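You operate a simulated robot arm through the tools that you are given. There is no shell and no other tool.

You are at the controls of a simulated two-armed robot. One attempt, no reset.

TASK
Move the coupler plunger till under 2 % is reflected, then switch off.
Fine: use the microwave switch; lock the plunger again; leave the stubs as set.

Only the result counts: the job must be done as asked and must still hold three seconds after the hand-in. Knocking over, shifting, dropping, spilling or breaking anything else fails it.

THE ROBOT
Two 7-joint arms with fingered hands on one trunk that stands fixed in place. Base frame: the origin is at the foot of the trunk, x ahead of it, y to its left, z up; the work surface is at about z = 0.78. Readings come in m, degrees, newtons and seconds.
The left shoulder is at [0.07, 0.139, 1.083], the right one opposite. With the tool pointing down near the work surface each hand reaches from about 0.46 to 0.84 m from the base axis, measured 20 degrees to its own side. Payload 3.9 kg a hand.
Tool frame (each hand has its own): the origin (TCP) lies between the finger pads and is the grasp point; the fingertips stand 0.029 m ahead of it; z points along the fingers, y is the line along which they close. Largest opening 0.1 m; the body of the gripper starts 0.034 m behind the TCP. The gripper is a hand of 5 fingers: y runs from the thumb to the fingers, the wrist lies at [-0.015, -0.105, -0.177] in the tool frame.
Orientation is told as [roll, pitch, yaw] about the base's x, y, z axes, in that order, counted from this pose: with the fingers straight down and the wrist toward the robot, the tool's x, y and z point along [0, 1, 0], [1, 0, 0] and [0, 0, -1] of the base frame.

THE INTERFACE
- The arms move only by the tool servo_tool. It takes "left_commands", "right_commands" or both (then of equal length, played together; a hand with none holds still); each is a list that holds one entry, the list of rows, each a list of 6 numbers: the shift along the tool's x, y, z in cm, then the turn, a rotation vector about the tool's x, y, z in degrees. In form: [[[dx, dy, dz, rx, ry, rz], ...]]. A call has 1 to 20 rows; each row shifts and turns the commanded pose from where the row before left it, along the tool's axes as they then stand. Each row takes 0.2 s and may step no farther than 0.05 m and 8.6 degrees from the row before; otherwise, the whole call is refused. A pose out of reach is approached as far as the arm can. The call stops where the force on the tool passes 40 N (or 10 N more than at its start, if that is more) or the arm is blocked; 0.2 s more then pass. In this call time passes only in rows, and 0.2 s behind the last. It gives the time, the measured TCP pose, the force on the tool (base axes), the opening and the grip force at its end, in the units of the frame above (readings bear some noise), with the torque about the TCP (base axes, N m) and any sound that the robot's microphone picked up, and new pictures: "views" is both (left out), scene, wrist or none (wrist: the cameras of the hands that moved).
- Cameras (640 x 400 px; columns grow to the right, rows downward): "scene" is now at [0.1366, -0.0007, 1.3976]; the picture's right is [-0.00, -1.00, 0.00], its down [-0.64, 0.00, -0.77] and it looks along [0.77, -0.00, -0.64] (base axes); focal length 362 px, centre (320, 200). "left" rides on the left gripper at [-0.066, -0.086, -0.121] in its tool frame; the picture's right is [-0.76, -0.31, 0.58], its down [0.59, -0.70, 0.40] and it looks along [0.28, 0.64, 0.71] (tool axes); focal length 247 px, centre (320, 200). "right" rides on the right gripper at [0.066, -0.086, -0.121] in its tool frame; the picture's right is [-0.76, 0.31, -0.58], its down [-0.59, -0.70, 0.40] and it looks along [-0.28, 0.64, 0.71] (tool axes); focal length 247 px, centre (320, 200). There is no depth. A picture from a camera that has moved, and an enlarged one, comes with that camera's place and axes in the base frame and with its lens.
- move_column(by): slides the trunk up (or, below 0, down) by that many m; the arms and the scene camera ride with it, the base frame stays. It gives what a move gives, with no picture.
- move_fingers(index, middle, ring, little, thumb_bend, thumb_turn, hand): sets how far each is bent, from 0 (flat) to 1 (curled in); at 0.3 the hand is open as for a grip, at 0.7 the pads meet at the TCP. One left out holds its place. A second passes; each finger stops where it meets its share of the squeeze, and holds until it gets a number again. It is the only way to open and close the hand. It gives what a move gives, with no picture; readings hold the bend of each and the force on index, middle, ring, little, thumb and palm. thumb_turn goes from beside the hand (0) to across from the fingers (1), as for a grip.
- head_to(pan, tilt): turns the head with the scene camera to pan (to the left, within 86 degrees either way) and tilt (down, from -29 to 69), counted from straight ahead of the robot. It gives what a move gives, and a new picture of the scene camera.
- close_up(camera, box): a new picture of the part [left, top, right, bottom] of that camera's present view, enlarged. It takes no simulated time.
- job_done(): hands the job in; it is judged then, once.

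Places have to be worked out from the pictures, the camera data and where the tool is seen. Open the grippers and draw the arms clear of the work before you hand the job in, unless the task says otherwise.

The tools are called after "Emit:" as a command line: name --argument value ..., lists and objects as JSON in quotes. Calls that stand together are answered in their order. servo_tool: Moves the arms, as the interface text tells. Its arguments: {"type":"object","properties":{"left_commands":{"type":"array","items":{"type":"array","items":{"type":"array","items":{"type":"number"}}}},"right_commands":{"type":"array","items":{"type":"array","items":{"type":"array","items":{"type":"number"}}}},"views":{"type":"string","enum":["both","scene","wrist","none"]}},"required":[]} The other tools are called the same way: move_column (by) slides the trunk up or down; move_fingers (index, middle, ring, little, thumb_bend, thumb_turn, hand) moves the fingers one by one; head_to (pan, tilt) turns the head that bears the scene camera; close_up (camera, box) takes an enlarged picture of a part of a camera's view; job_done () hands the job in.

At the start:

```text
clock: 0.0
left_position: [0.4048, 0.1541, 1.1678]
left_ee_rot: [0.0, 0.0, 3.1]
left_contact_force: [0.3, 0.4, -0.2]
left_torque: [0.01, -0.02, -0.02]
left_gripper_width: 0.0996
left_gripper_force: 0.0
left_shape: jaw
left_bend: [0.3, 0.3, 0.3, 0.3, 0.3, 0.98]
left_finger forces: [0.0, 0.0, 0.0, 0.0, 0.1, 0.0]
right_position: [0.4731, -0.1365, 1.1328]
right_ee_rot: [0.0, 0.0, 3.0]
right_contact_force: [-0.4, 0.5, 0.8]
right_torque: [0.0, -0.02, 0.04]
right_gripper_width: 0.0997
right_gripper_force: 0.1
right_shape: jaw
right_bend: [0.3, 0.3, 0.3, 0.3, 0.3, 0.98]
right_finger forces: [0.0, 0.0, 0.0, 0.0, 0.0, 0.0]
trunk travel left (down, up): [-0.725, 0.115]
head pan, tilt: [-0.2, 39.6]
```

scene: 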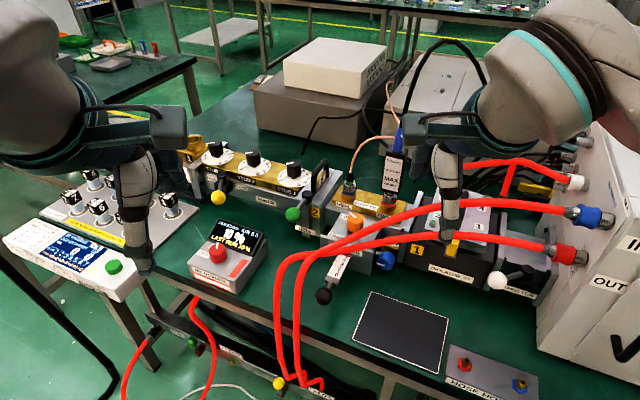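
right: 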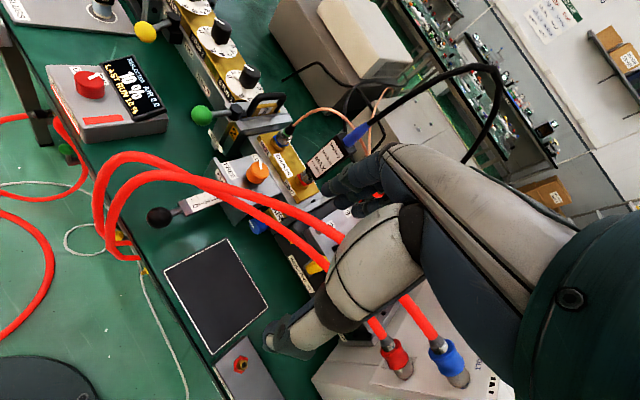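
left: 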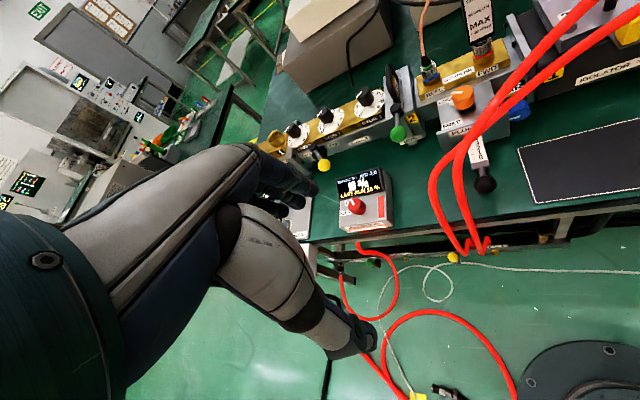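

The scene shows a waveguide bench with several knobs; I'll enlarge key parts to read labels before moving.

Emit:
close_up --camera "scene" --box '[180, 130, 340, 230]'

Emit:
close_up --camera "scene" --box '[300, 180, 460, 310]'

Emit:
close_up --camera "scene" --box '[180, 200, 300, 300]'

Emit:
close_up --camera "scene" --box '[0, 160, 200, 310]'

Emit:
close_up --camera "right" --box '[120, 80, 360, 240]'

Emit:
close_up --camera "left" --box '[400, 50, 560, 210]'

```text
4.00 times, centred on (260, 180) of scene
camera zoom: at [0.1366, -0.0007, 1.3976], right [0.0, -1.0, 0.0], down [-0.64, 0.0, -0.77], along [0.77, 0.0, -0.64], focal length 1448 px, centre (560, 280)
```

zoom: 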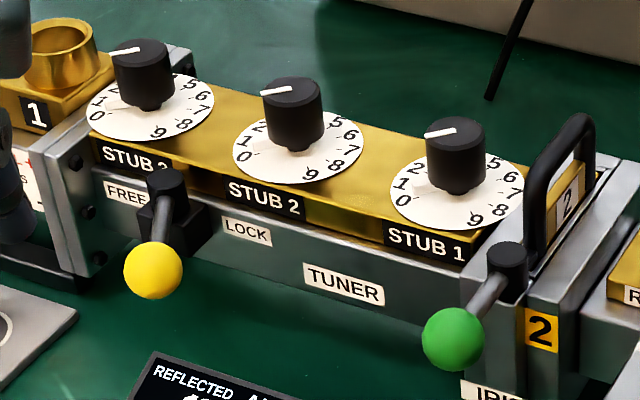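

```text
3.08 times, centred on (380, 245) of scene
camera zoom: at [0.1366, -0.0007, 1.3976], right [0.0, -1.0, 0.0], down [-0.64, 0.0, -0.77], along [0.77, 0.0, -0.64], focal length 1114 px, centre (135, 62)
```

zoom: 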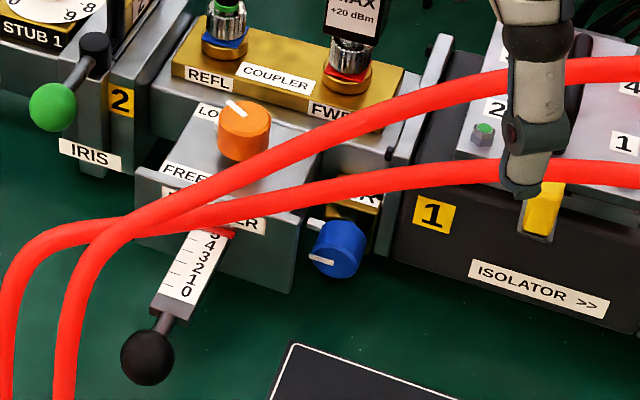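

```text
4.00 times, centred on (240, 250) of scene
camera zoom: at [0.1366, -0.0007, 1.3976], right [0.0, -1.0, 0.0], down [-0.64, 0.0, -0.77], along [0.77, 0.0, -0.64], focal length 1448 px, centre (640, 0)
```

zoom: 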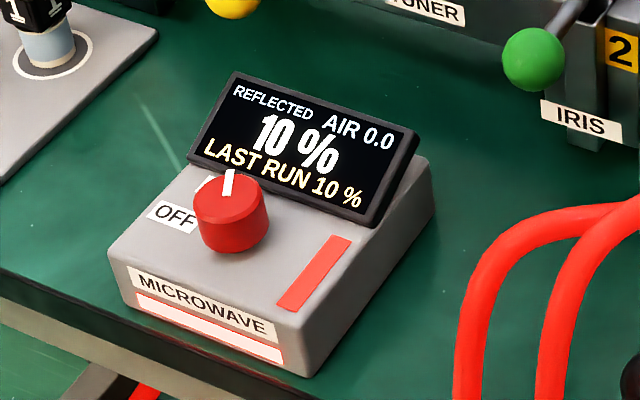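

```text
2.67 times, centred on (100, 235) of scene
camera zoom: at [0.1366, -0.0007, 1.3976], right [0.0, -1.0, 0.0], down [-0.64, 0.0, -0.77], along [0.77, 0.0, -0.64], focal length 965 px, centre (907, 107)
```

zoom: 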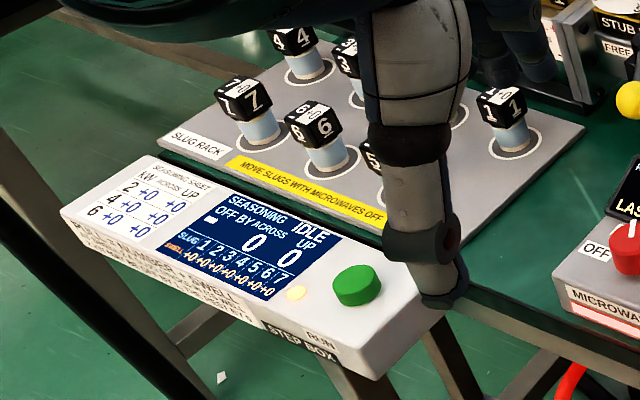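

```text
2.50 times, centred on (240, 160) of right
camera zoom: at [0.3855, -0.0751, 1.2534], right [0.35, -0.74, 0.58], down [-0.67, -0.62, -0.4], along [0.66, -0.25, -0.71], focal length 617 px, centre (520, 300)
```

zoom: 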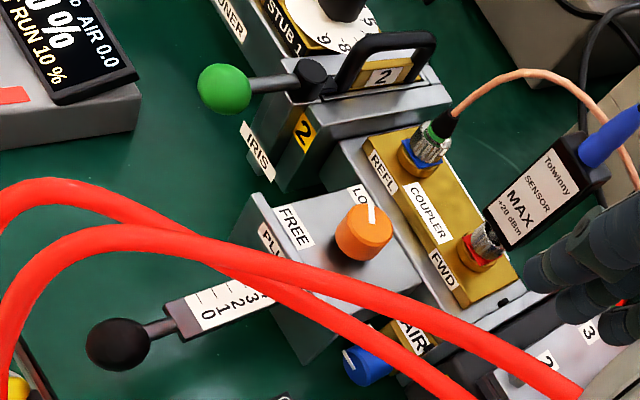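

```text
2.50 times, centred on (480, 130) of left
camera zoom: at [0.3217, 0.0858, 1.2908], right [-0.27, -0.77, -0.58], down [-0.73, 0.55, -0.4], along [0.63, 0.32, -0.71], focal length 617 px, centre (-80, 375)
```

zoom: 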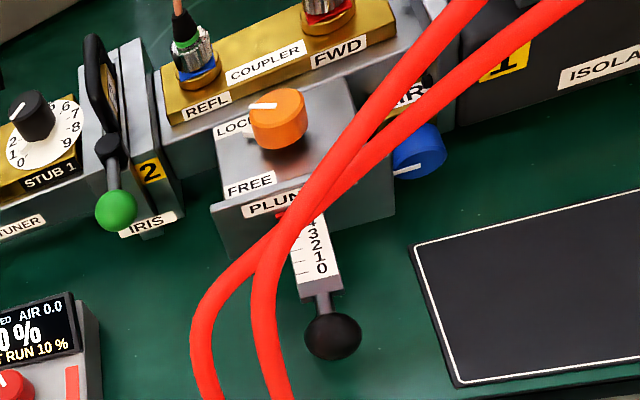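

Rough triangulation puts the ball at about [0.52,-0.01,0.856], the orange lock knob at [0.68,-0.07,0.89] and the red switch at [0.64,0.21,0.84]. I want sharper looks at the pointers and at where the hoses run.

Emit:
close_up --camera "scene" --box '[330, 200, 410, 250]'

Emit:
close_up --camera "scene" --box '[190, 215, 270, 265]'

Emit:
close_up --camera "scene" --box '[260, 240, 360, 400]'

Emit:
close_up --camera "left" --box '[400, 70, 540, 270]'

Emit:
close_up --camera "right" --box '[80, 130, 260, 280]'

Emit:
close_up --camera "scene" --box '[440, 180, 640, 400]'

```text
8.00 times, centred on (370, 225) of scene
camera zoom: at [0.1366, -0.0007, 1.3976], right [0.0, -1.0, 0.0], down [-0.64, 0.0, -0.77], along [0.77, 0.0, -0.64], focal length 2896 px, centre (-80, 0)
```

zoom: 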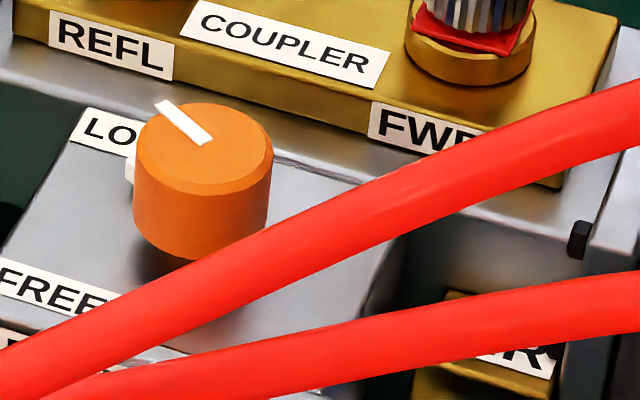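

```text
8.00 times, centred on (230, 240) of scene
camera zoom: at [0.1366, -0.0007, 1.3976], right [0.0, -1.0, 0.0], down [-0.64, 0.0, -0.77], along [0.77, 0.0, -0.64], focal length 2896 px, centre (1040, -120)
```

zoom: 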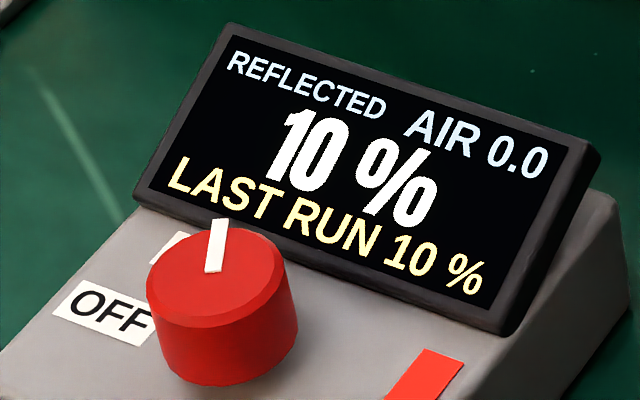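

```text
2.50 times, centred on (310, 320) of scene
camera zoom: at [0.1366, -0.0007, 1.3976], right [0.0, -1.0, 0.0], down [-0.64, 0.0, -0.77], along [0.77, 0.0, -0.64], focal length 905 px, centre (345, -100)
```

zoom: 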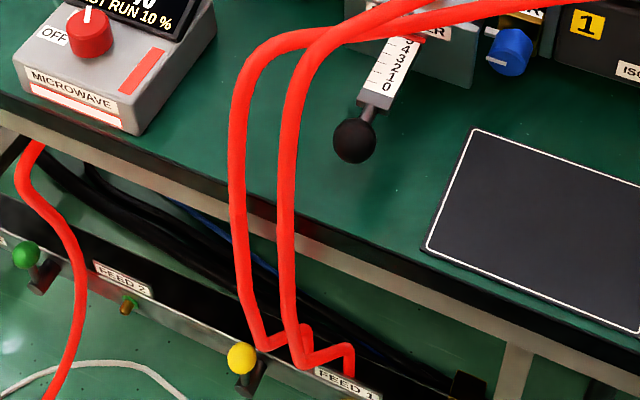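

```text
2.00 times, centred on (470, 170) of left
camera zoom: at [0.3217, 0.0858, 1.2908], right [-0.27, -0.77, -0.58], down [-0.73, 0.55, -0.4], along [0.63, 0.32, -0.71], focal length 494 px, centre (20, 260)
```

zoom: 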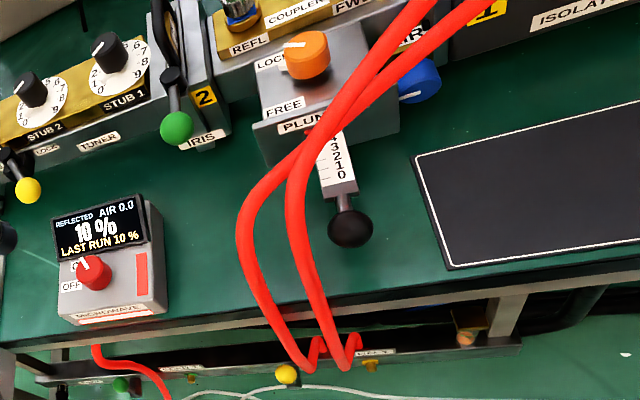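

```text
2.67 times, centred on (170, 205) of right
camera zoom: at [0.3855, -0.0751, 1.2534], right [0.35, -0.74, 0.58], down [-0.67, -0.62, -0.4], along [0.66, -0.25, -0.71], focal length 659 px, centre (720, 187)
```

zoom: 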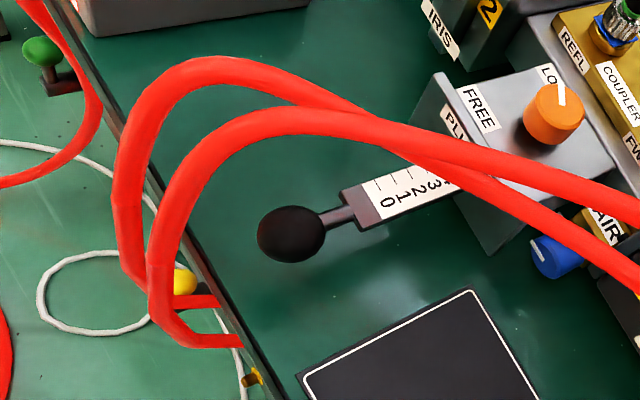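

```text
1.82 times, centred on (540, 290) of scene
camera zoom: at [0.1366, -0.0007, 1.3976], right [0.0, -1.0, 0.0], down [-0.64, 0.0, -0.77], along [0.77, 0.0, -0.64], focal length 658 px, centre (-80, 36)
```

zoom: 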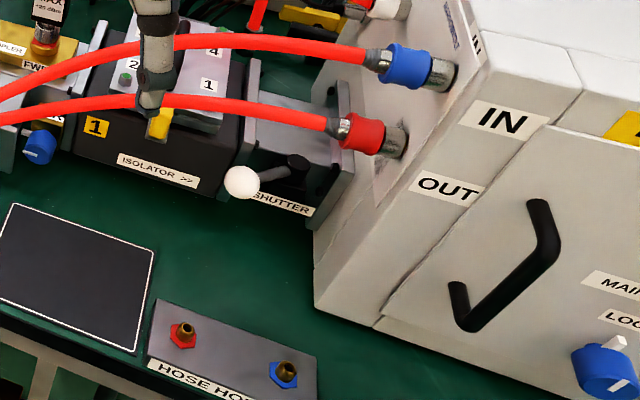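

The lock pointer sits at about +35° azimuth at LOCK, and FREE is about 90° further counter-clockwise. I'll check the red switch and the lock knob from the wrist cameras.

Emit:
close_up --camera "left" --box '[325, 160, 405, 240]'

Emit:
close_up --camera "left" --box '[430, 70, 500, 120]'

Emit:
close_up --camera "right" --box '[40, 50, 170, 140]'

Emit:
close_up --camera "scene" --box '[300, 225, 380, 305]'

Emit:
close_up --camera "scene" --box '[400, 100, 540, 260]'

```text
5.00 times, centred on (365, 200) of left
camera zoom: at [0.3217, 0.0858, 1.2908], right [-0.27, -0.77, -0.58], down [-0.73, 0.55, -0.4], along [0.63, 0.32, -0.71], focal length 1235 px, centre (95, 200)
```

zoom: 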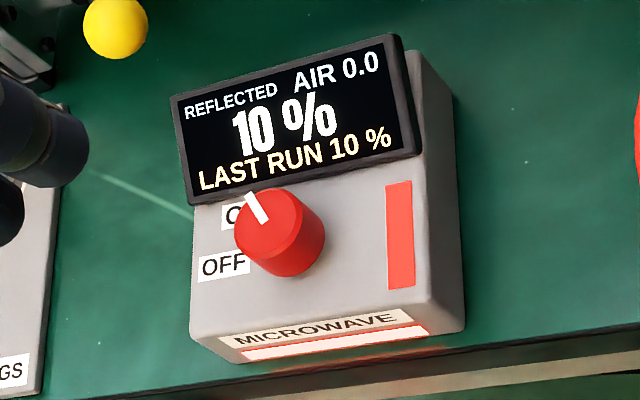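

```text
8.00 times, centred on (465, 95) of left
camera zoom: at [0.3217, 0.0858, 1.2908], right [-0.27, -0.77, -0.58], down [-0.73, 0.55, -0.4], along [0.63, 0.32, -0.71], focal length 1976 px, centre (-840, 1040)
```

zoom: 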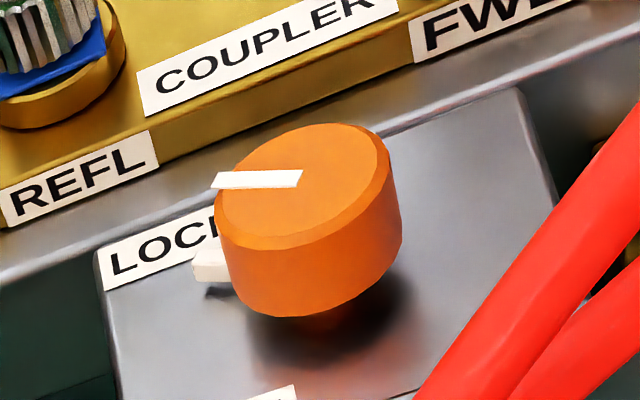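

```text
4.44 times, centred on (105, 95) of right
camera zoom: at [0.3855, -0.0751, 1.2534], right [0.35, -0.74, 0.58], down [-0.67, -0.62, -0.4], along [0.66, -0.25, -0.71], focal length 1098 px, centre (1276, 667)
```

zoom: 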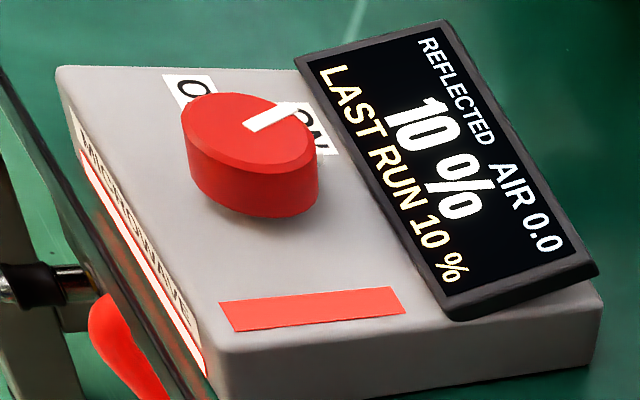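

```text
5.00 times, centred on (340, 265) of scene
camera zoom: at [0.1366, -0.0007, 1.3976], right [0.0, -1.0, 0.0], down [-0.64, 0.0, -0.77], along [0.77, 0.0, -0.64], focal length 1810 px, centre (220, -125)
```

zoom: 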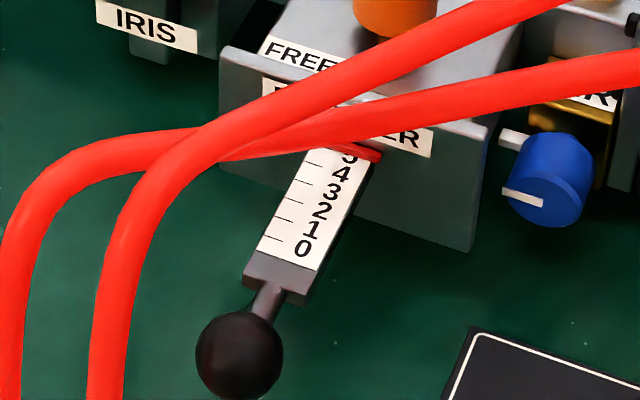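

```text
2.50 times, centred on (470, 180) of scene
camera zoom: at [0.1366, -0.0007, 1.3976], right [0.0, -1.0, 0.0], down [-0.64, 0.0, -0.77], along [0.77, 0.0, -0.64], focal length 905 px, centre (-55, 250)
```

zoom: 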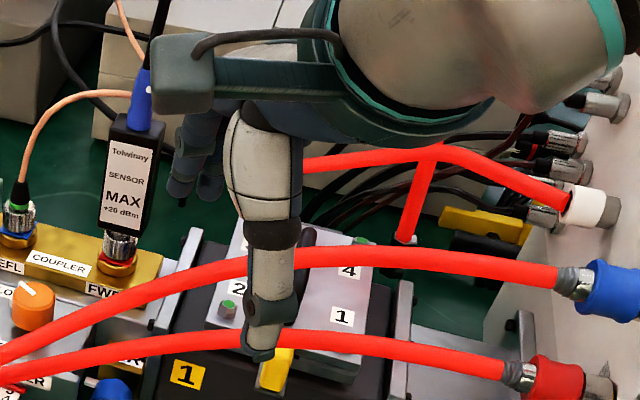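

Next I need the hand geometry: I'll look at my own fingers in both cameras before using them.

Emit:
close_up --camera "right" --box '[240, 120, 480, 370]'

Emit:
close_up --camera "left" --box '[180, 120, 400, 370]'

Emit:
move_fingers --hand "right" --index 0.3 --little 1.0 --ring 1.0

Emit:
close_up --camera "right" --box '[240, 120, 480, 370]'

Emit:
close_up --camera "scene" --box '[400, 100, 540, 260]'

```text
1.60 times, centred on (360, 245) of right
camera zoom: at [0.3855, -0.0751, 1.2534], right [0.35, -0.74, 0.58], down [-0.67, -0.62, -0.4], along [0.66, -0.25, -0.71], focal length 395 px, centre (256, 128)
```

zoom: 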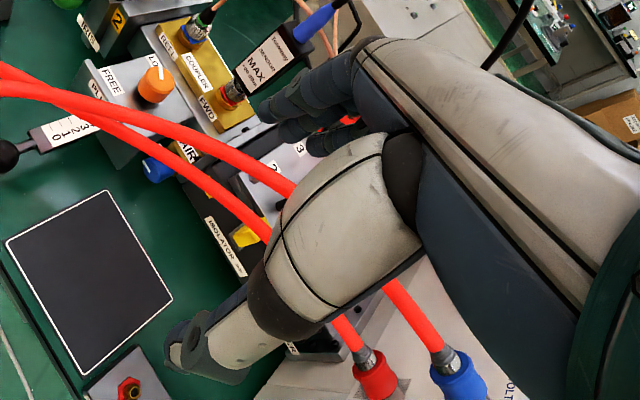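

```text
1.60 times, centred on (290, 245) of left
camera zoom: at [0.3217, 0.0858, 1.2908], right [-0.27, -0.77, -0.58], down [-0.73, 0.55, -0.4], along [0.63, 0.32, -0.71], focal length 395 px, centre (368, 128)
```

zoom: 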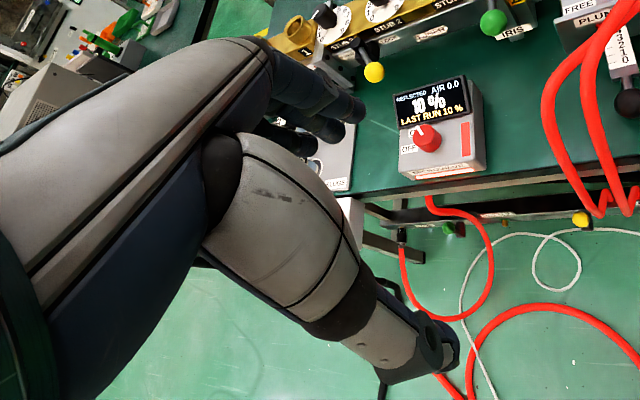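

```text
clock: 1.0
left_position: [0.4044, 0.1557, 1.1699]
left_ee_rot: [-0.1, 0.0, 3.1]
left_contact_force: [0.7, 0.0, 0.1]
left_torque: [0.02, -0.03, 0.02]
left_gripper_width: 0.0997
left_gripper_force: 0.1
left_shape: jaw
left_bend: [0.3, 0.3, 0.3, 0.3, 0.3, 0.98]
left_finger forces: [0.0, 0.1, 0.0, 0.0, 0.1, 0.0]
right_position: [0.4742, -0.1368, 1.1341]
right_ee_rot: [0.0, 0.0, 3.1]
right_contact_force: [-0.2, 0.2, -0.4]
right_torque: [-0.01, 0.01, 0.01]
right_gripper_width: 0.0984
right_gripper_force: 0.0
right_shape: fingers
right_bend: [0.3, 0.3, 1.0, 1.0, 0.3, 0.98]
right_finger forces: [0.0, 0.0, 0.1, 0.1, 0.0, 0.0]
trunk travel left (down, up): [-0.725, 0.115]
head pan, tilt: [-0.2, 39.6]
```

```text
1.60 times, centred on (360, 245) of right
camera zoom: at [0.3856, -0.0751, 1.2533], right [0.35, -0.74, 0.58], down [-0.67, -0.62, -0.4], along [0.66, -0.25, -0.71], focal length 395 px, centre (256, 128)
```

zoom: 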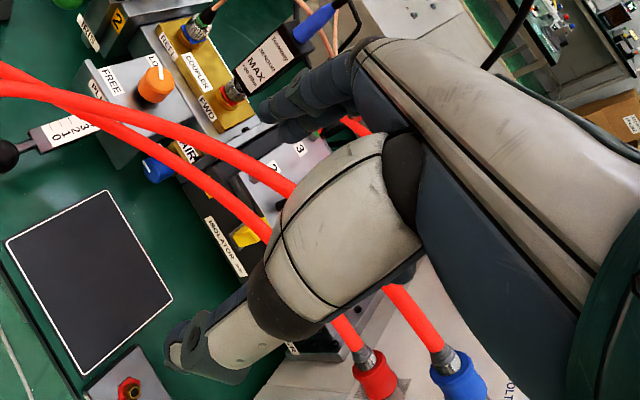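

```text
2.50 times, centred on (470, 180) of scene
camera zoom: at [0.1366, -0.0007, 1.3976], right [0.0, -1.0, 0.0], down [-0.64, 0.0, -0.77], along [0.77, 0.0, -0.64], focal length 905 px, centre (-55, 250)
```

zoom: 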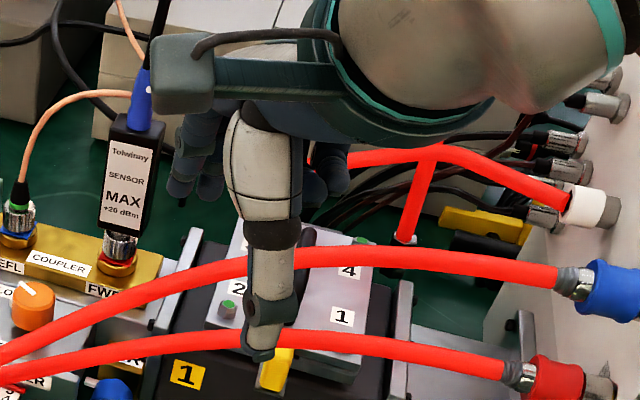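

The index and middle oppose the thumb at the TCP, with ring and little tucked away. I'll bring the right hand high over the lock knob (clear of hoses and sensor cable), turned to about -45° yaw, to get better fixes.

Emit:
servo_tool --right_commands '[[[0, 0, 0, 0, 0, 8], [0, 0, 0, 0, 0, 8], [0, 0, 0, 0, 0, 8], [0, 0, 0, 0, 0, 8], [0, 0, 0, 0, 0, 8], [0, 0, 0, 0, 0, 8], [3.3, 1.4, 0.4, 0, 0, 0], [3.3, 1.4, 0.4, 0, 0, 0], [3.3, 1.4, 0.4, 0, 0, 0], [3.3, 1.4, 0.4, 0, 0, 0], [3.3, 1.4, 0.4, 0, 0, 0]]]' --views "both"

```text
clock: 3.4
left_position: [0.4055, 0.1568, 1.1675]
left_ee_rot: [-0.1, 0.0, 3.1]
left_contact_force: [-1.1, 0.2, 0.4]
left_torque: [-0.01, 0.03, 0.0]
left_gripper_width: 0.0998
left_gripper_force: 0.0
left_shape: jaw
left_bend: [0.3, 0.3, 0.3, 0.3, 0.3, 0.98]
left_finger forces: [0.1, 0.0, 0.1, 0.0, 0.1, 0.0]
right_position: [0.6417, -0.0675, 1.1114]
right_ee_rot: [-0.1, 0.0, -45.0]
right_contact_force: [0.5, -0.4, 0.6]
right_torque: [-0.04, -0.01, 0.03]
right_gripper_width: 0.0985
right_gripper_force: 0.0
right_shape: fingers
right_bend: [0.3, 0.3, 1.0, 1.0, 0.3, 0.98]
right_finger forces: [0.0, 0.1, 0.0, 0.1, 0.0, 0.0]
trunk travel left (down, up): [-0.725, 0.115]
head pan, tilt: [-0.2, 39.6]
camera scene: at [0.1381, 0.0005, 1.3974], right [0.0, -1.0, 0.0], down [-0.64, 0.0, -0.77], along [0.77, 0.0, -0.64], focal length 362 px, centre (320, 200)
camera right: at [0.6279, 0.0405, 1.2318], right [-0.32, -0.75, 0.58], down [-0.91, 0.08, -0.4], along [0.25, -0.65, -0.71], focal length 247 px, centre (320, 200)
```

scene: 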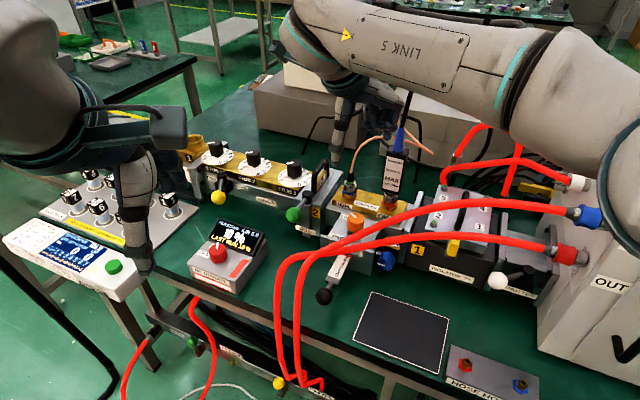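
right: 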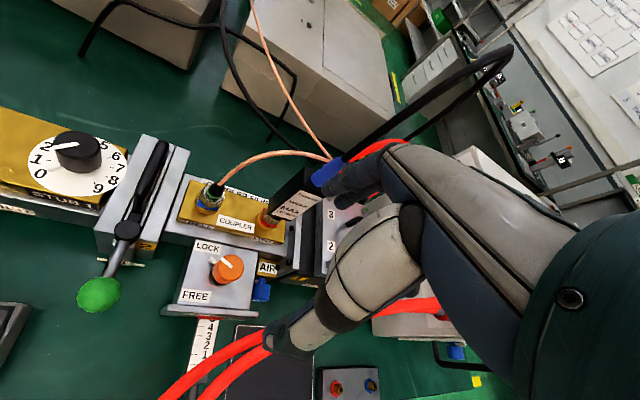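

The right camera now looks straight down on the lock. I'll zoom in for a precise fix of the knob, labels, hoses and forearm clearance.

Emit:
close_up --camera "right" --box '[150, 190, 310, 370]'

Emit:
close_up --camera "scene" --box '[300, 60, 640, 270]'

Emit:
close_up --camera "left" --box '[380, 0, 640, 200]'

```text
2.22 times, centred on (230, 280) of right
camera zoom: at [0.6279, 0.0405, 1.2318], right [-0.32, -0.75, 0.58], down [-0.91, 0.08, -0.4], along [0.25, -0.65, -0.71], focal length 549 px, centre (520, 22)
```

zoom: 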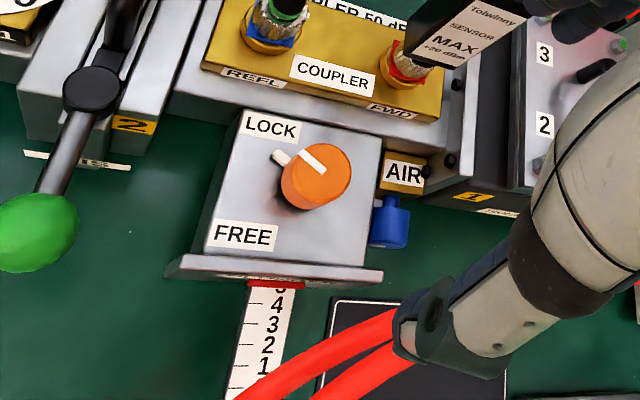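

```text
1.88 times, centred on (470, 165) of scene
camera zoom: at [0.1381, 0.0005, 1.3974], right [0.0, -1.0, 0.0], down [-0.64, 0.0, -0.77], along [0.77, 0.0, -0.64], focal length 682 px, centre (38, 266)
```

zoom: 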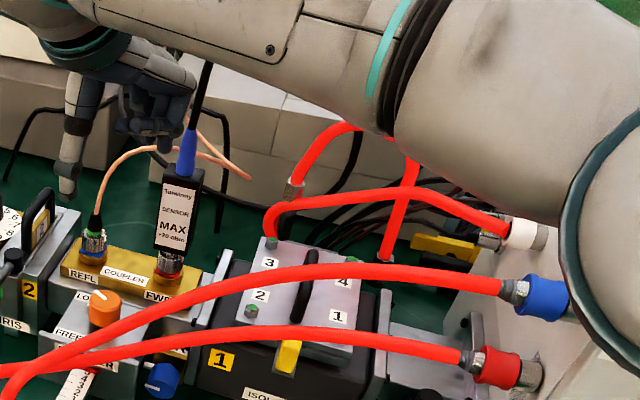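

```text
2.00 times, centred on (510, 100) of left
camera zoom: at [0.3232, 0.0869, 1.2903], right [-0.27, -0.77, -0.58], down [-0.73, 0.55, -0.4], along [0.62, 0.32, -0.71], focal length 494 px, centre (-60, 400)
```

zoom: 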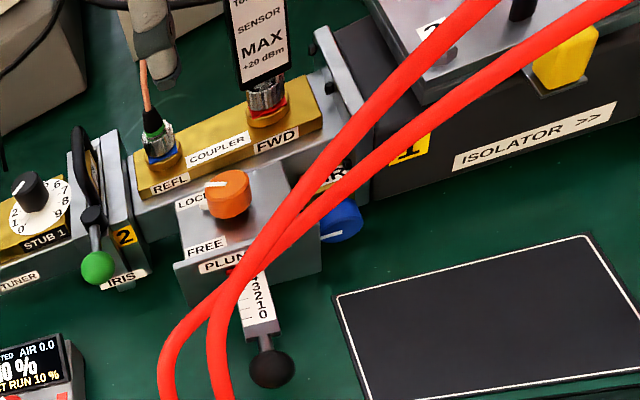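

Multi-view fix: lock knob top centre ≈ [0.665, -0.071, 0.912], ball ≈ [0.520, -0.010, 0.861], hoses at z≈0.94–0.97 about 8 cm nearer me than the knob. I'll raise the trunk a bit so the forearm stays well above the hoses.

Emit:
move_column --by 0.1

Emit:
move_fingers --hand "right" --index 0.45 --middle 0.45 --thumb_bend 0.45

Emit:
close_up --camera "scene" --box '[0, 0, 640, 400]'

Emit:
close_up --camera "right" --box '[150, 150, 400, 400]'

```text
clock: 4.7
left_position: [0.404, 0.1561, 1.2698]
left_ee_rot: [0.0, 0.0, 3.1]
left_contact_force: [0.0, -0.1, 0.0]
left_torque: [-0.02, 0.0, 0.01]
left_gripper_width: 0.0997
left_gripper_force: 0.1
left_shape: jaw
left_bend: [0.3, 0.3, 0.3, 0.3, 0.3, 0.98]
left_finger forces: [0.1, 0.0, 0.0, 0.0, 0.0, 0.0]
right_position: [0.6398, -0.0691, 1.2117]
right_ee_rot: [0.1, 0.0, -44.9]
right_contact_force: [-0.5, 0.2, -0.5]
right_torque: [0.04, 0.0, 0.0]
right_gripper_width: 0.0983
right_gripper_force: 0.2
right_shape: fingers
right_bend: [0.3, 0.3, 1.0, 1.0, 0.3, 0.98]
right_finger forces: [0.0, 0.0, 0.1, 0.0, 0.0, 0.1]
trunk travel left (down, up): [-0.825, 0.015]
head pan, tilt: [-0.2, 39.6]
```

```text
clock: 5.7
left_position: [0.4037, 0.1554, 1.2697]
left_ee_rot: [0.1, 0.0, 3.1]
left_contact_force: [-0.1, 0.3, 0.3]
left_torque: [0.01, -0.01, -0.03]
left_gripper_width: 0.0996
left_gripper_force: 0.1
left_shape: jaw
left_bend: [0.3, 0.3, 0.3, 0.3, 0.3, 0.98]
left_finger forces: [0.0, 0.1, 0.0, 0.0, 0.0, 0.0]
right_position: [0.6412, -0.0685, 1.2116]
right_ee_rot: [0.0, 0.1, -45.0]
right_contact_force: [0.2, 1.0, 0.0]
right_torque: [0.02, 0.0, 0.02]
right_gripper_width: 0.0628
right_gripper_force: 0.0
right_shape: fingers
right_bend: [0.45, 0.45, 1.0, 1.0, 0.45, 0.98]
right_finger forces: [0.1, 0.0, 0.0, 0.0, 0.0, 0.0]
trunk travel left (down, up): [-0.825, 0.015]
head pan, tilt: [-0.2, 39.6]
```

```text
1.00 times, centred on (320, 200) of scene (not enlarged: the box is as wide or as high as the picture)
camera zoom: at [0.1365, -0.0007, 1.4976], right [0.0, -1.0, 0.0], down [-0.64, 0.0, -0.77], along [0.77, 0.0, -0.64], focal length 362 px, centre (320, 200)
```

zoom: 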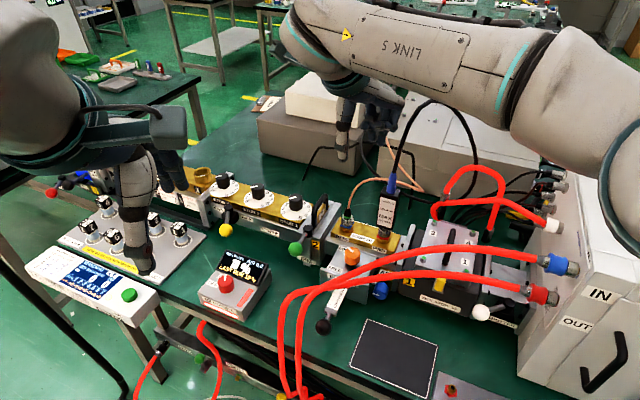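

```text
1.60 times, centred on (275, 275) of right
camera zoom: at [0.6262, 0.0391, 1.3328], right [-0.32, -0.75, 0.58], down [-0.91, 0.08, -0.4], along [0.25, -0.65, -0.71], focal length 395 px, centre (392, 80)
```

zoom: 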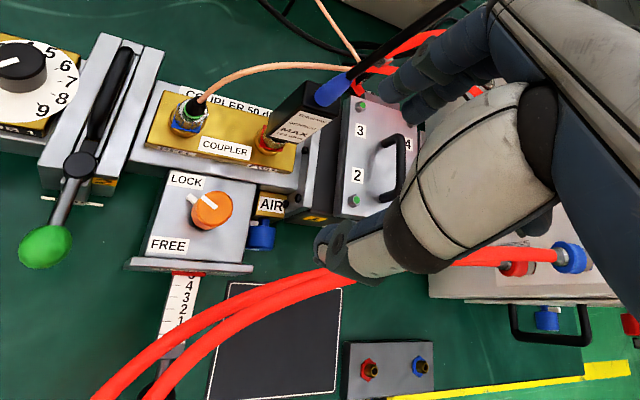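

The lock knob is clear below the hand; I'll descend to about z=0.99 over it and check alignment from the left and scene cameras.

Emit:
servo_tool --right_commands '[[[0.8, 0.9, 2.0, 0, 0, 0], [0.8, 0.9, 4.0, 0, 0, 0], [0, 0, 4.0, 0, 0, 0], [0, 0, 4.0, 0, 0, 0], [0, 0, 4.0, 0, 0, 0], [0, 0, 4.0, 0, 0, 0]]]' --views "both"

Emit:
close_up --camera "left" --box '[380, 40, 560, 220]'

Emit:
close_up --camera "scene" --box '[280, 150, 440, 270]'

```text
clock: 7.1
left_position: [0.405, 0.1552, 1.2684]
left_ee_rot: [0.0, -0.1, 3.1]
left_contact_force: [-0.2, 0.5, 0.4]
left_torque: [0.07, 0.04, 0.04]
left_gripper_width: 0.0997
left_gripper_force: 0.1
left_shape: jaw
left_bend: [0.3, 0.3, 0.3, 0.3, 0.3, 0.98]
left_finger forces: [0.0, 0.0, 0.1, 0.0, 0.0, 0.1]
right_position: [0.6623, -0.0708, 0.9915]
right_ee_rot: [-0.1, 0.0, -44.9]
right_contact_force: [-0.1, -0.2, -0.7]
right_torque: [0.0, 0.02, -0.01]
right_gripper_width: 0.063
right_gripper_force: 0.0
right_shape: fingers
right_bend: [0.45, 0.45, 1.0, 1.0, 0.45, 0.98]
right_finger forces: [0.0, 0.0, 0.0, 0.0, 0.1, 0.1]
trunk travel left (down, up): [-0.825, 0.015]
head pan, tilt: [-0.2, 39.6]
camera scene: at [0.1375, -0.0006, 1.4976], right [0.0, -1.0, 0.0], down [-0.64, 0.0, -0.77], along [0.77, 0.0, -0.64], focal length 362 px, centre (320, 200)
camera right: at [0.6495, 0.037, 1.1116], right [-0.32, -0.75, 0.58], down [-0.91, 0.08, -0.4], along [0.25, -0.65, -0.71], focal length 247 px, centre (320, 200)
```

scene: 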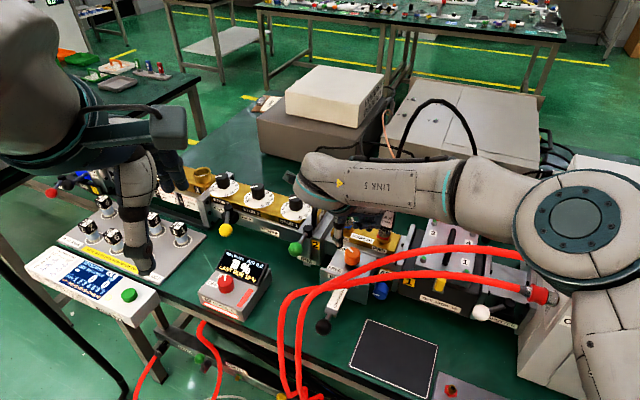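
right: 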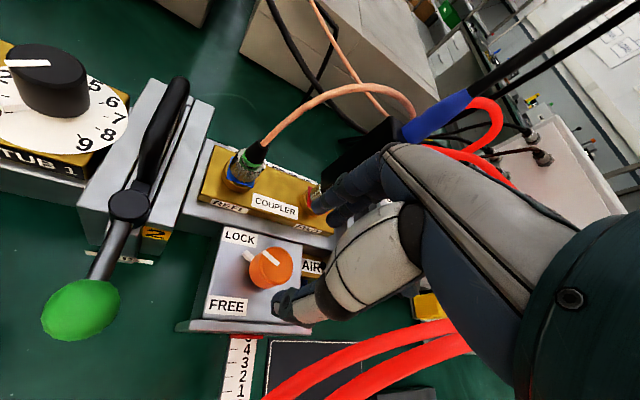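

```text
2.22 times, centred on (470, 130) of left
camera zoom: at [0.3226, 0.0859, 1.3906], right [-0.27, -0.77, -0.58], down [-0.73, 0.55, -0.4], along [0.62, 0.32, -0.71], focal length 549 px, centre (-13, 356)
```

zoom: 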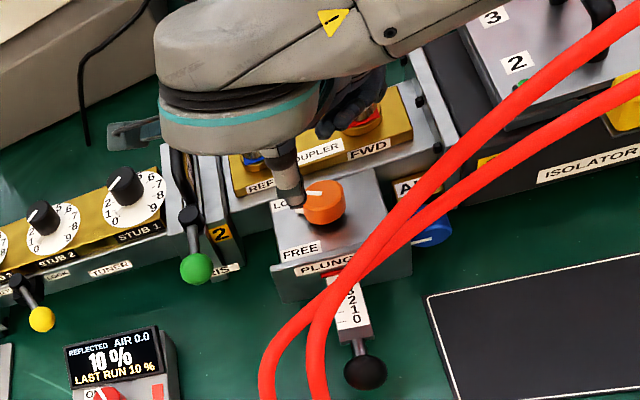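

```text
3.33 times, centred on (360, 210) of scene
camera zoom: at [0.1375, -0.0006, 1.4976], right [0.0, -1.0, 0.0], down [-0.64, 0.0, -0.77], along [0.77, 0.0, -0.64], focal length 1207 px, centre (187, 167)
```

zoom: 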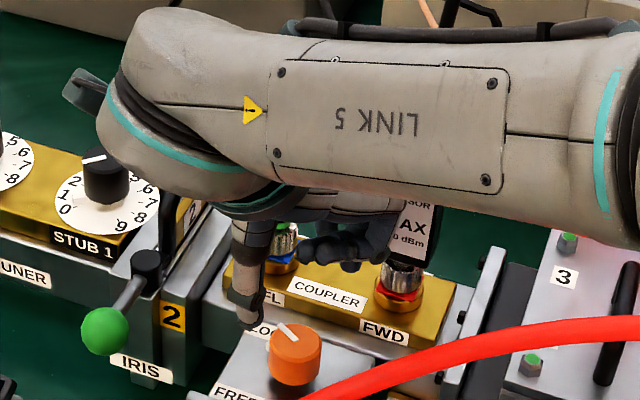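

Projection checks confirm knob at [0.665,-0.071,0.912] and about 2 cm clearance from the sensor. I'll descend to z≈0.926 so the fingertips straddle the knob.

Emit:
servo_tool --right_commands '[[[0.28, 0.14, 1.5, 0, 0, 0], [0, 0, 1.5, 0, 0, 0], [0, 0, 1.5, 0, 0, 0], [0, 0, 1.0, 0, 0, 0], [0, 0, 1.0, 0, 0, 0]]]' --views "both"

Emit:
close_up --camera "left" --box '[430, 60, 530, 140]'

Emit:
close_up --camera "scene" --box '[310, 190, 430, 280]'

Emit:
close_up --camera "right" --box '[200, 150, 420, 340]'

```text
clock: 8.3
left_position: [0.4025, 0.1557, 1.2677]
left_ee_rot: [0.0, 0.0, 3.1]
left_contact_force: [0.4, -0.1, 0.0]
left_torque: [0.04, -0.02, -0.03]
left_gripper_width: 0.0997
left_gripper_force: 0.1
left_shape: jaw
left_bend: [0.3, 0.3, 0.3, 0.3, 0.3, 0.98]
left_finger forces: [0.0, 0.0, 0.0, 0.0, 0.0, 0.1]
right_position: [0.6667, -0.0684, 0.927]
right_ee_rot: [0.1, 0.0, -45.0]
right_contact_force: [0.8, 0.3, 0.0]
right_torque: [-0.02, 0.0, -0.01]
right_gripper_width: 0.0628
right_gripper_force: 0.0
right_shape: fingers
right_bend: [0.45, 0.45, 1.0, 1.0, 0.45, 0.98]
right_finger forces: [0.0, 0.0, 0.1, 0.1, 0.0, 0.0]
trunk travel left (down, up): [-0.825, 0.015]
head pan, tilt: [-0.2, 39.6]
camera scene: at [0.1368, -0.0007, 1.4976], right [0.0, -1.0, 0.0], down [-0.64, 0.0, -0.77], along [0.77, 0.0, -0.64], focal length 362 px, centre (320, 200)
camera right: at [0.653, 0.0384, 1.0472], right [-0.32, -0.75, 0.58], down [-0.91, 0.08, -0.4], along [0.25, -0.65, -0.71], focal length 247 px, centre (320, 200)
```

scene: 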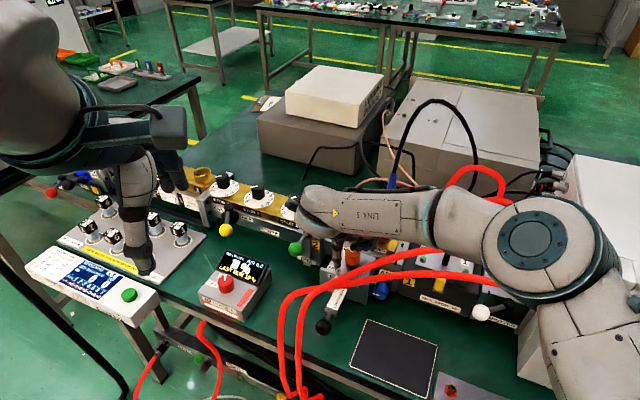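
right: 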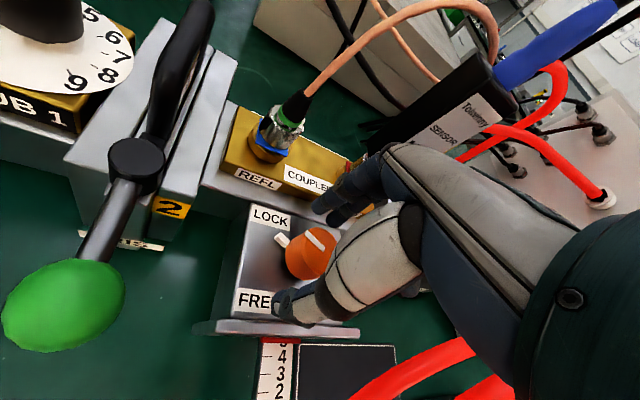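

```text
5.00 times, centred on (480, 100) of left
camera zoom: at [0.3219, 0.0858, 1.3907], right [-0.27, -0.77, -0.58], down [-0.73, 0.55, -0.4], along [0.63, 0.32, -0.71], focal length 1235 px, centre (-480, 700)
```

zoom: 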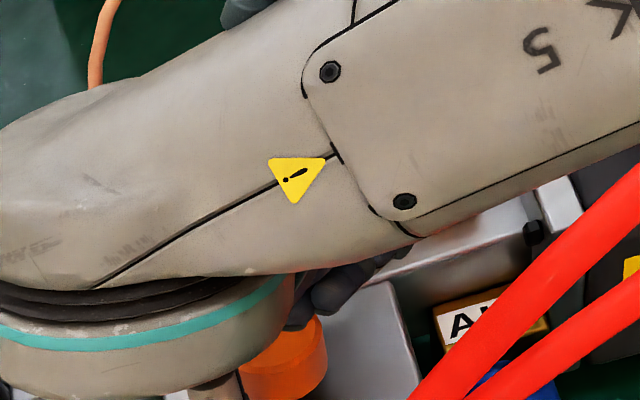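

```text
4.44 times, centred on (370, 235) of scene
camera zoom: at [0.1368, -0.0007, 1.4976], right [0.0, -1.0, 0.0], down [-0.64, 0.0, -0.77], along [0.77, 0.0, -0.64], focal length 1609 px, centre (98, 44)
```

zoom: 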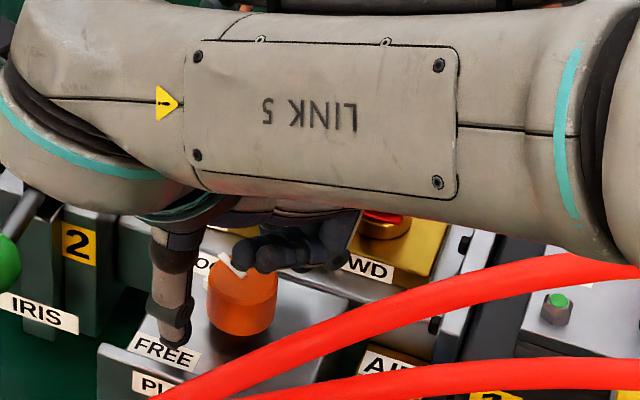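

```text
2.11 times, centred on (310, 245) of right
camera zoom: at [0.653, 0.0384, 1.0472], right [-0.32, -0.75, 0.58], down [-0.91, 0.08, -0.4], along [0.25, -0.65, -0.71], focal length 520 px, centre (341, 105)
```

zoom: 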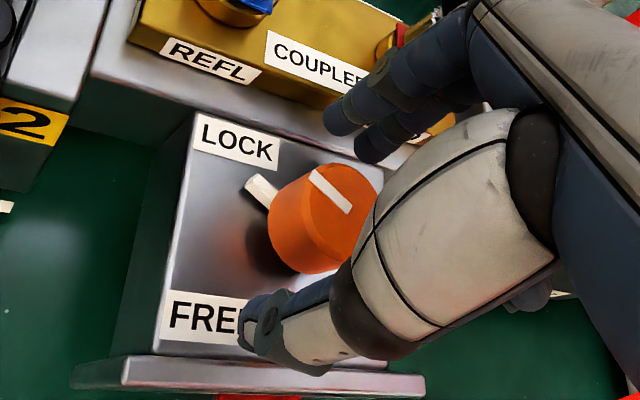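

The fingertips straddle the knob nicely. I'll close index, middle and thumb onto it.

Emit:
move_fingers --hand "right" --index 0.65 --middle 0.65 --thumb_bend 0.65

Emit:
close_up --camera "right" --box '[200, 150, 420, 340]'

Emit:
close_up --camera "scene" --box '[310, 190, 430, 280]'

```text
clock: 9.3
left_position: [0.4041, 0.1548, 1.2699]
left_ee_rot: [0.0, 0.1, 3.1]
left_contact_force: [-0.2, 0.8, 0.0]
left_torque: [-0.02, 0.0, 0.01]
left_gripper_width: 0.0998
left_gripper_force: 0.0
left_shape: jaw
left_bend: [0.3, 0.3, 0.3, 0.3, 0.3, 0.98]
left_finger forces: [0.0, 0.0, 0.0, 0.0, 0.1, 0.0]
right_position: [0.6666, -0.0688, 0.9278]
right_ee_rot: [0.0, 0.0, -45.0]
right_contact_force: [3.2, -3.7, 1.3]
right_torque: [-0.1, -0.09, 0.03]
right_gripper_width: 0.0239
right_gripper_force: 5.0
right_shape: fingers
right_bend: [0.61, 0.61, 1.0, 1.0, 0.62, 0.97]
right_finger forces: [3.7, 4.2, 0.0, 0.1, 2.9, 0.0]
trunk travel left (down, up): [-0.825, 0.015]
head pan, tilt: [-0.2, 39.6]
```

```text
2.11 times, centred on (310, 245) of right
camera zoom: at [0.6536, 0.0377, 1.0475], right [-0.32, -0.75, 0.58], down [-0.91, 0.08, -0.4], along [0.25, -0.65, -0.71], focal length 520 px, centre (341, 105)
```

zoom: 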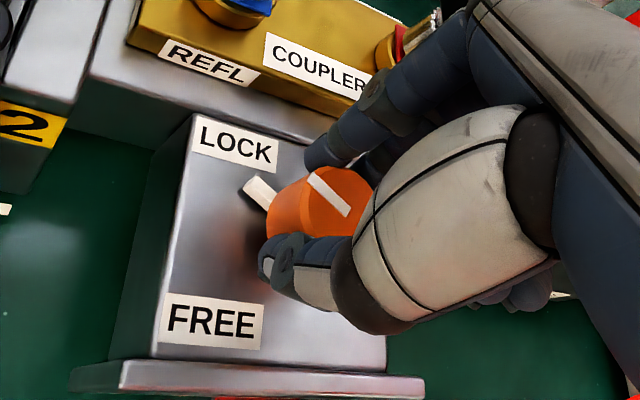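

```text
4.44 times, centred on (370, 235) of scene
camera zoom: at [0.1374, -0.0015, 1.4975], right [0.0, -1.0, 0.0], down [-0.64, 0.0, -0.77], along [0.77, 0.0, -0.64], focal length 1609 px, centre (98, 44)
```

zoom: 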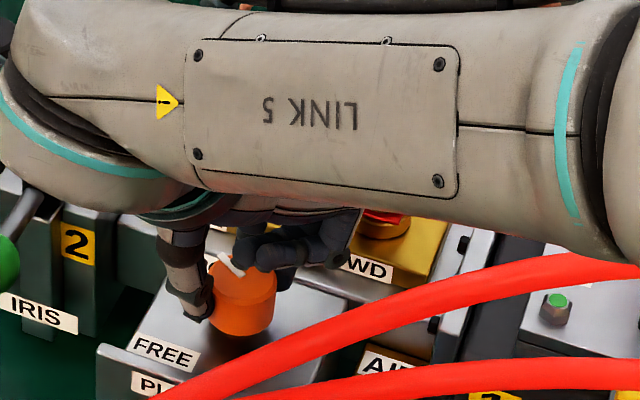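

The knob is held (3–4 N per finger). I'll turn 40° counter-clockwise toward FREE and check.

Emit:
servo_tool --right_commands '[[[0, 0, 0, 0, 0, -5], [0, 0, 0, 0, 0, -5], [0, 0, 0, 0, 0, -5], [0, 0, 0, 0, 0, -5], [0, 0, 0, 0, 0, -5], [0, 0, 0, 0, 0, -5], [0, 0, 0, 0, 0, -5], [0, 0, 0, 0, 0, -5]]]' --views "both"

Emit:
close_up --camera "right" --box '[200, 150, 420, 340]'

Emit:
close_up --camera "scene" --box '[310, 190, 430, 280]'

```text
clock: 11.1
left_position: [0.404, 0.156, 1.2692]
left_ee_rot: [0.0, 0.0, 3.0]
left_contact_force: [-0.4, 0.4, 0.9]
left_torque: [0.01, 0.01, -0.02]
left_gripper_width: 0.0997
left_gripper_force: 0.1
left_shape: jaw
left_bend: [0.3, 0.3, 0.3, 0.3, 0.3, 0.98]
left_finger forces: [0.0, 0.0, 0.0, 0.0, 0.1, 0.0]
right_position: [0.6678, -0.069, 0.9271]
right_ee_rot: [0.1, 0.1, -4.9]
right_contact_force: [-2.3, -0.5, -1.8]
right_torque: [-0.02, 0.07, -0.03]
right_gripper_width: 0.0233
right_gripper_force: 5.2
right_shape: fingers
right_bend: [0.63, 0.62, 1.0, 1.0, 0.62, 0.96]
right_finger forces: [1.5, 2.8, 0.1, 0.0, 5.2, 0.0]
trunk travel left (down, up): [-0.825, 0.015]
head pan, tilt: [-0.2, 39.6]
camera scene: at [0.1364, -0.0011, 1.4976], right [0.0, -1.0, 0.0], down [-0.64, 0.0, -0.77], along [0.77, 0.0, -0.64], focal length 362 px, centre (320, 200)
camera right: at [0.588, 0.0042, 1.0478], right [0.24, -0.78, 0.58], down [-0.75, -0.53, -0.4], along [0.62, -0.34, -0.71], focal length 247 px, centre (320, 200)
```

scene: 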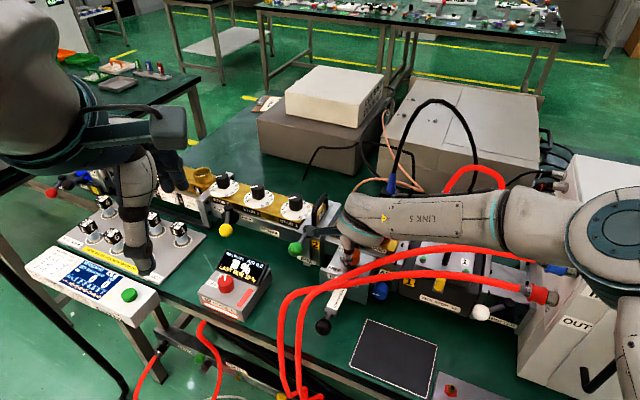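
right: 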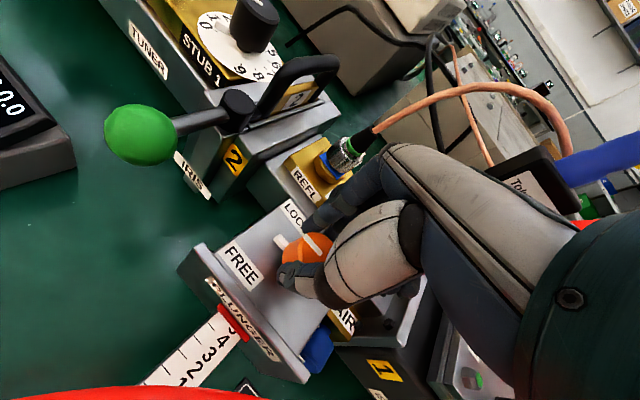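

```text
2.11 times, centred on (310, 245) of right
camera zoom: at [0.588, 0.0042, 1.0478], right [0.24, -0.78, 0.58], down [-0.75, -0.53, -0.4], along [0.62, -0.34, -0.71], focal length 520 px, centre (341, 105)
```

zoom: 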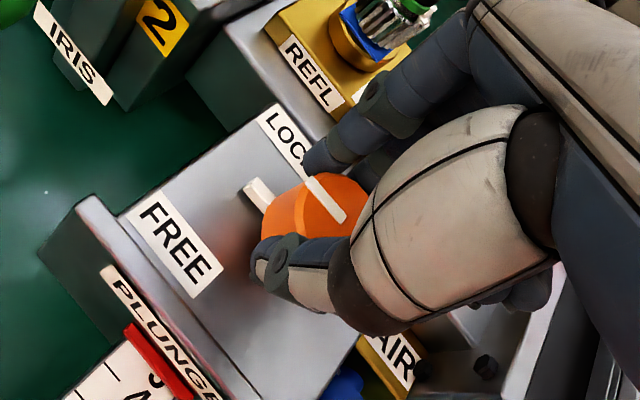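

```text
4.44 times, centred on (370, 235) of scene
camera zoom: at [0.1364, -0.0011, 1.4976], right [0.0, -1.0, 0.0], down [-0.64, 0.0, -0.77], along [0.77, 0.0, -0.64], focal length 1609 px, centre (98, 44)
```

zoom: 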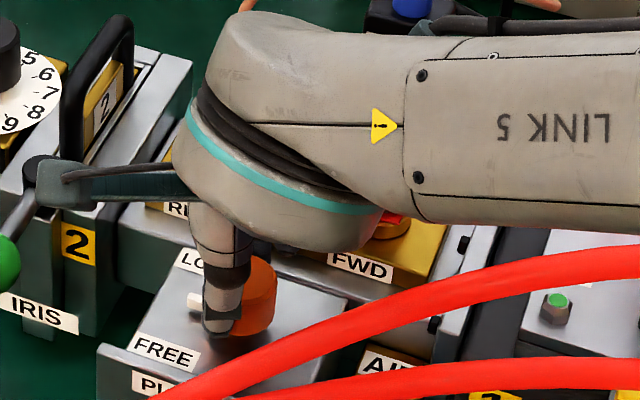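

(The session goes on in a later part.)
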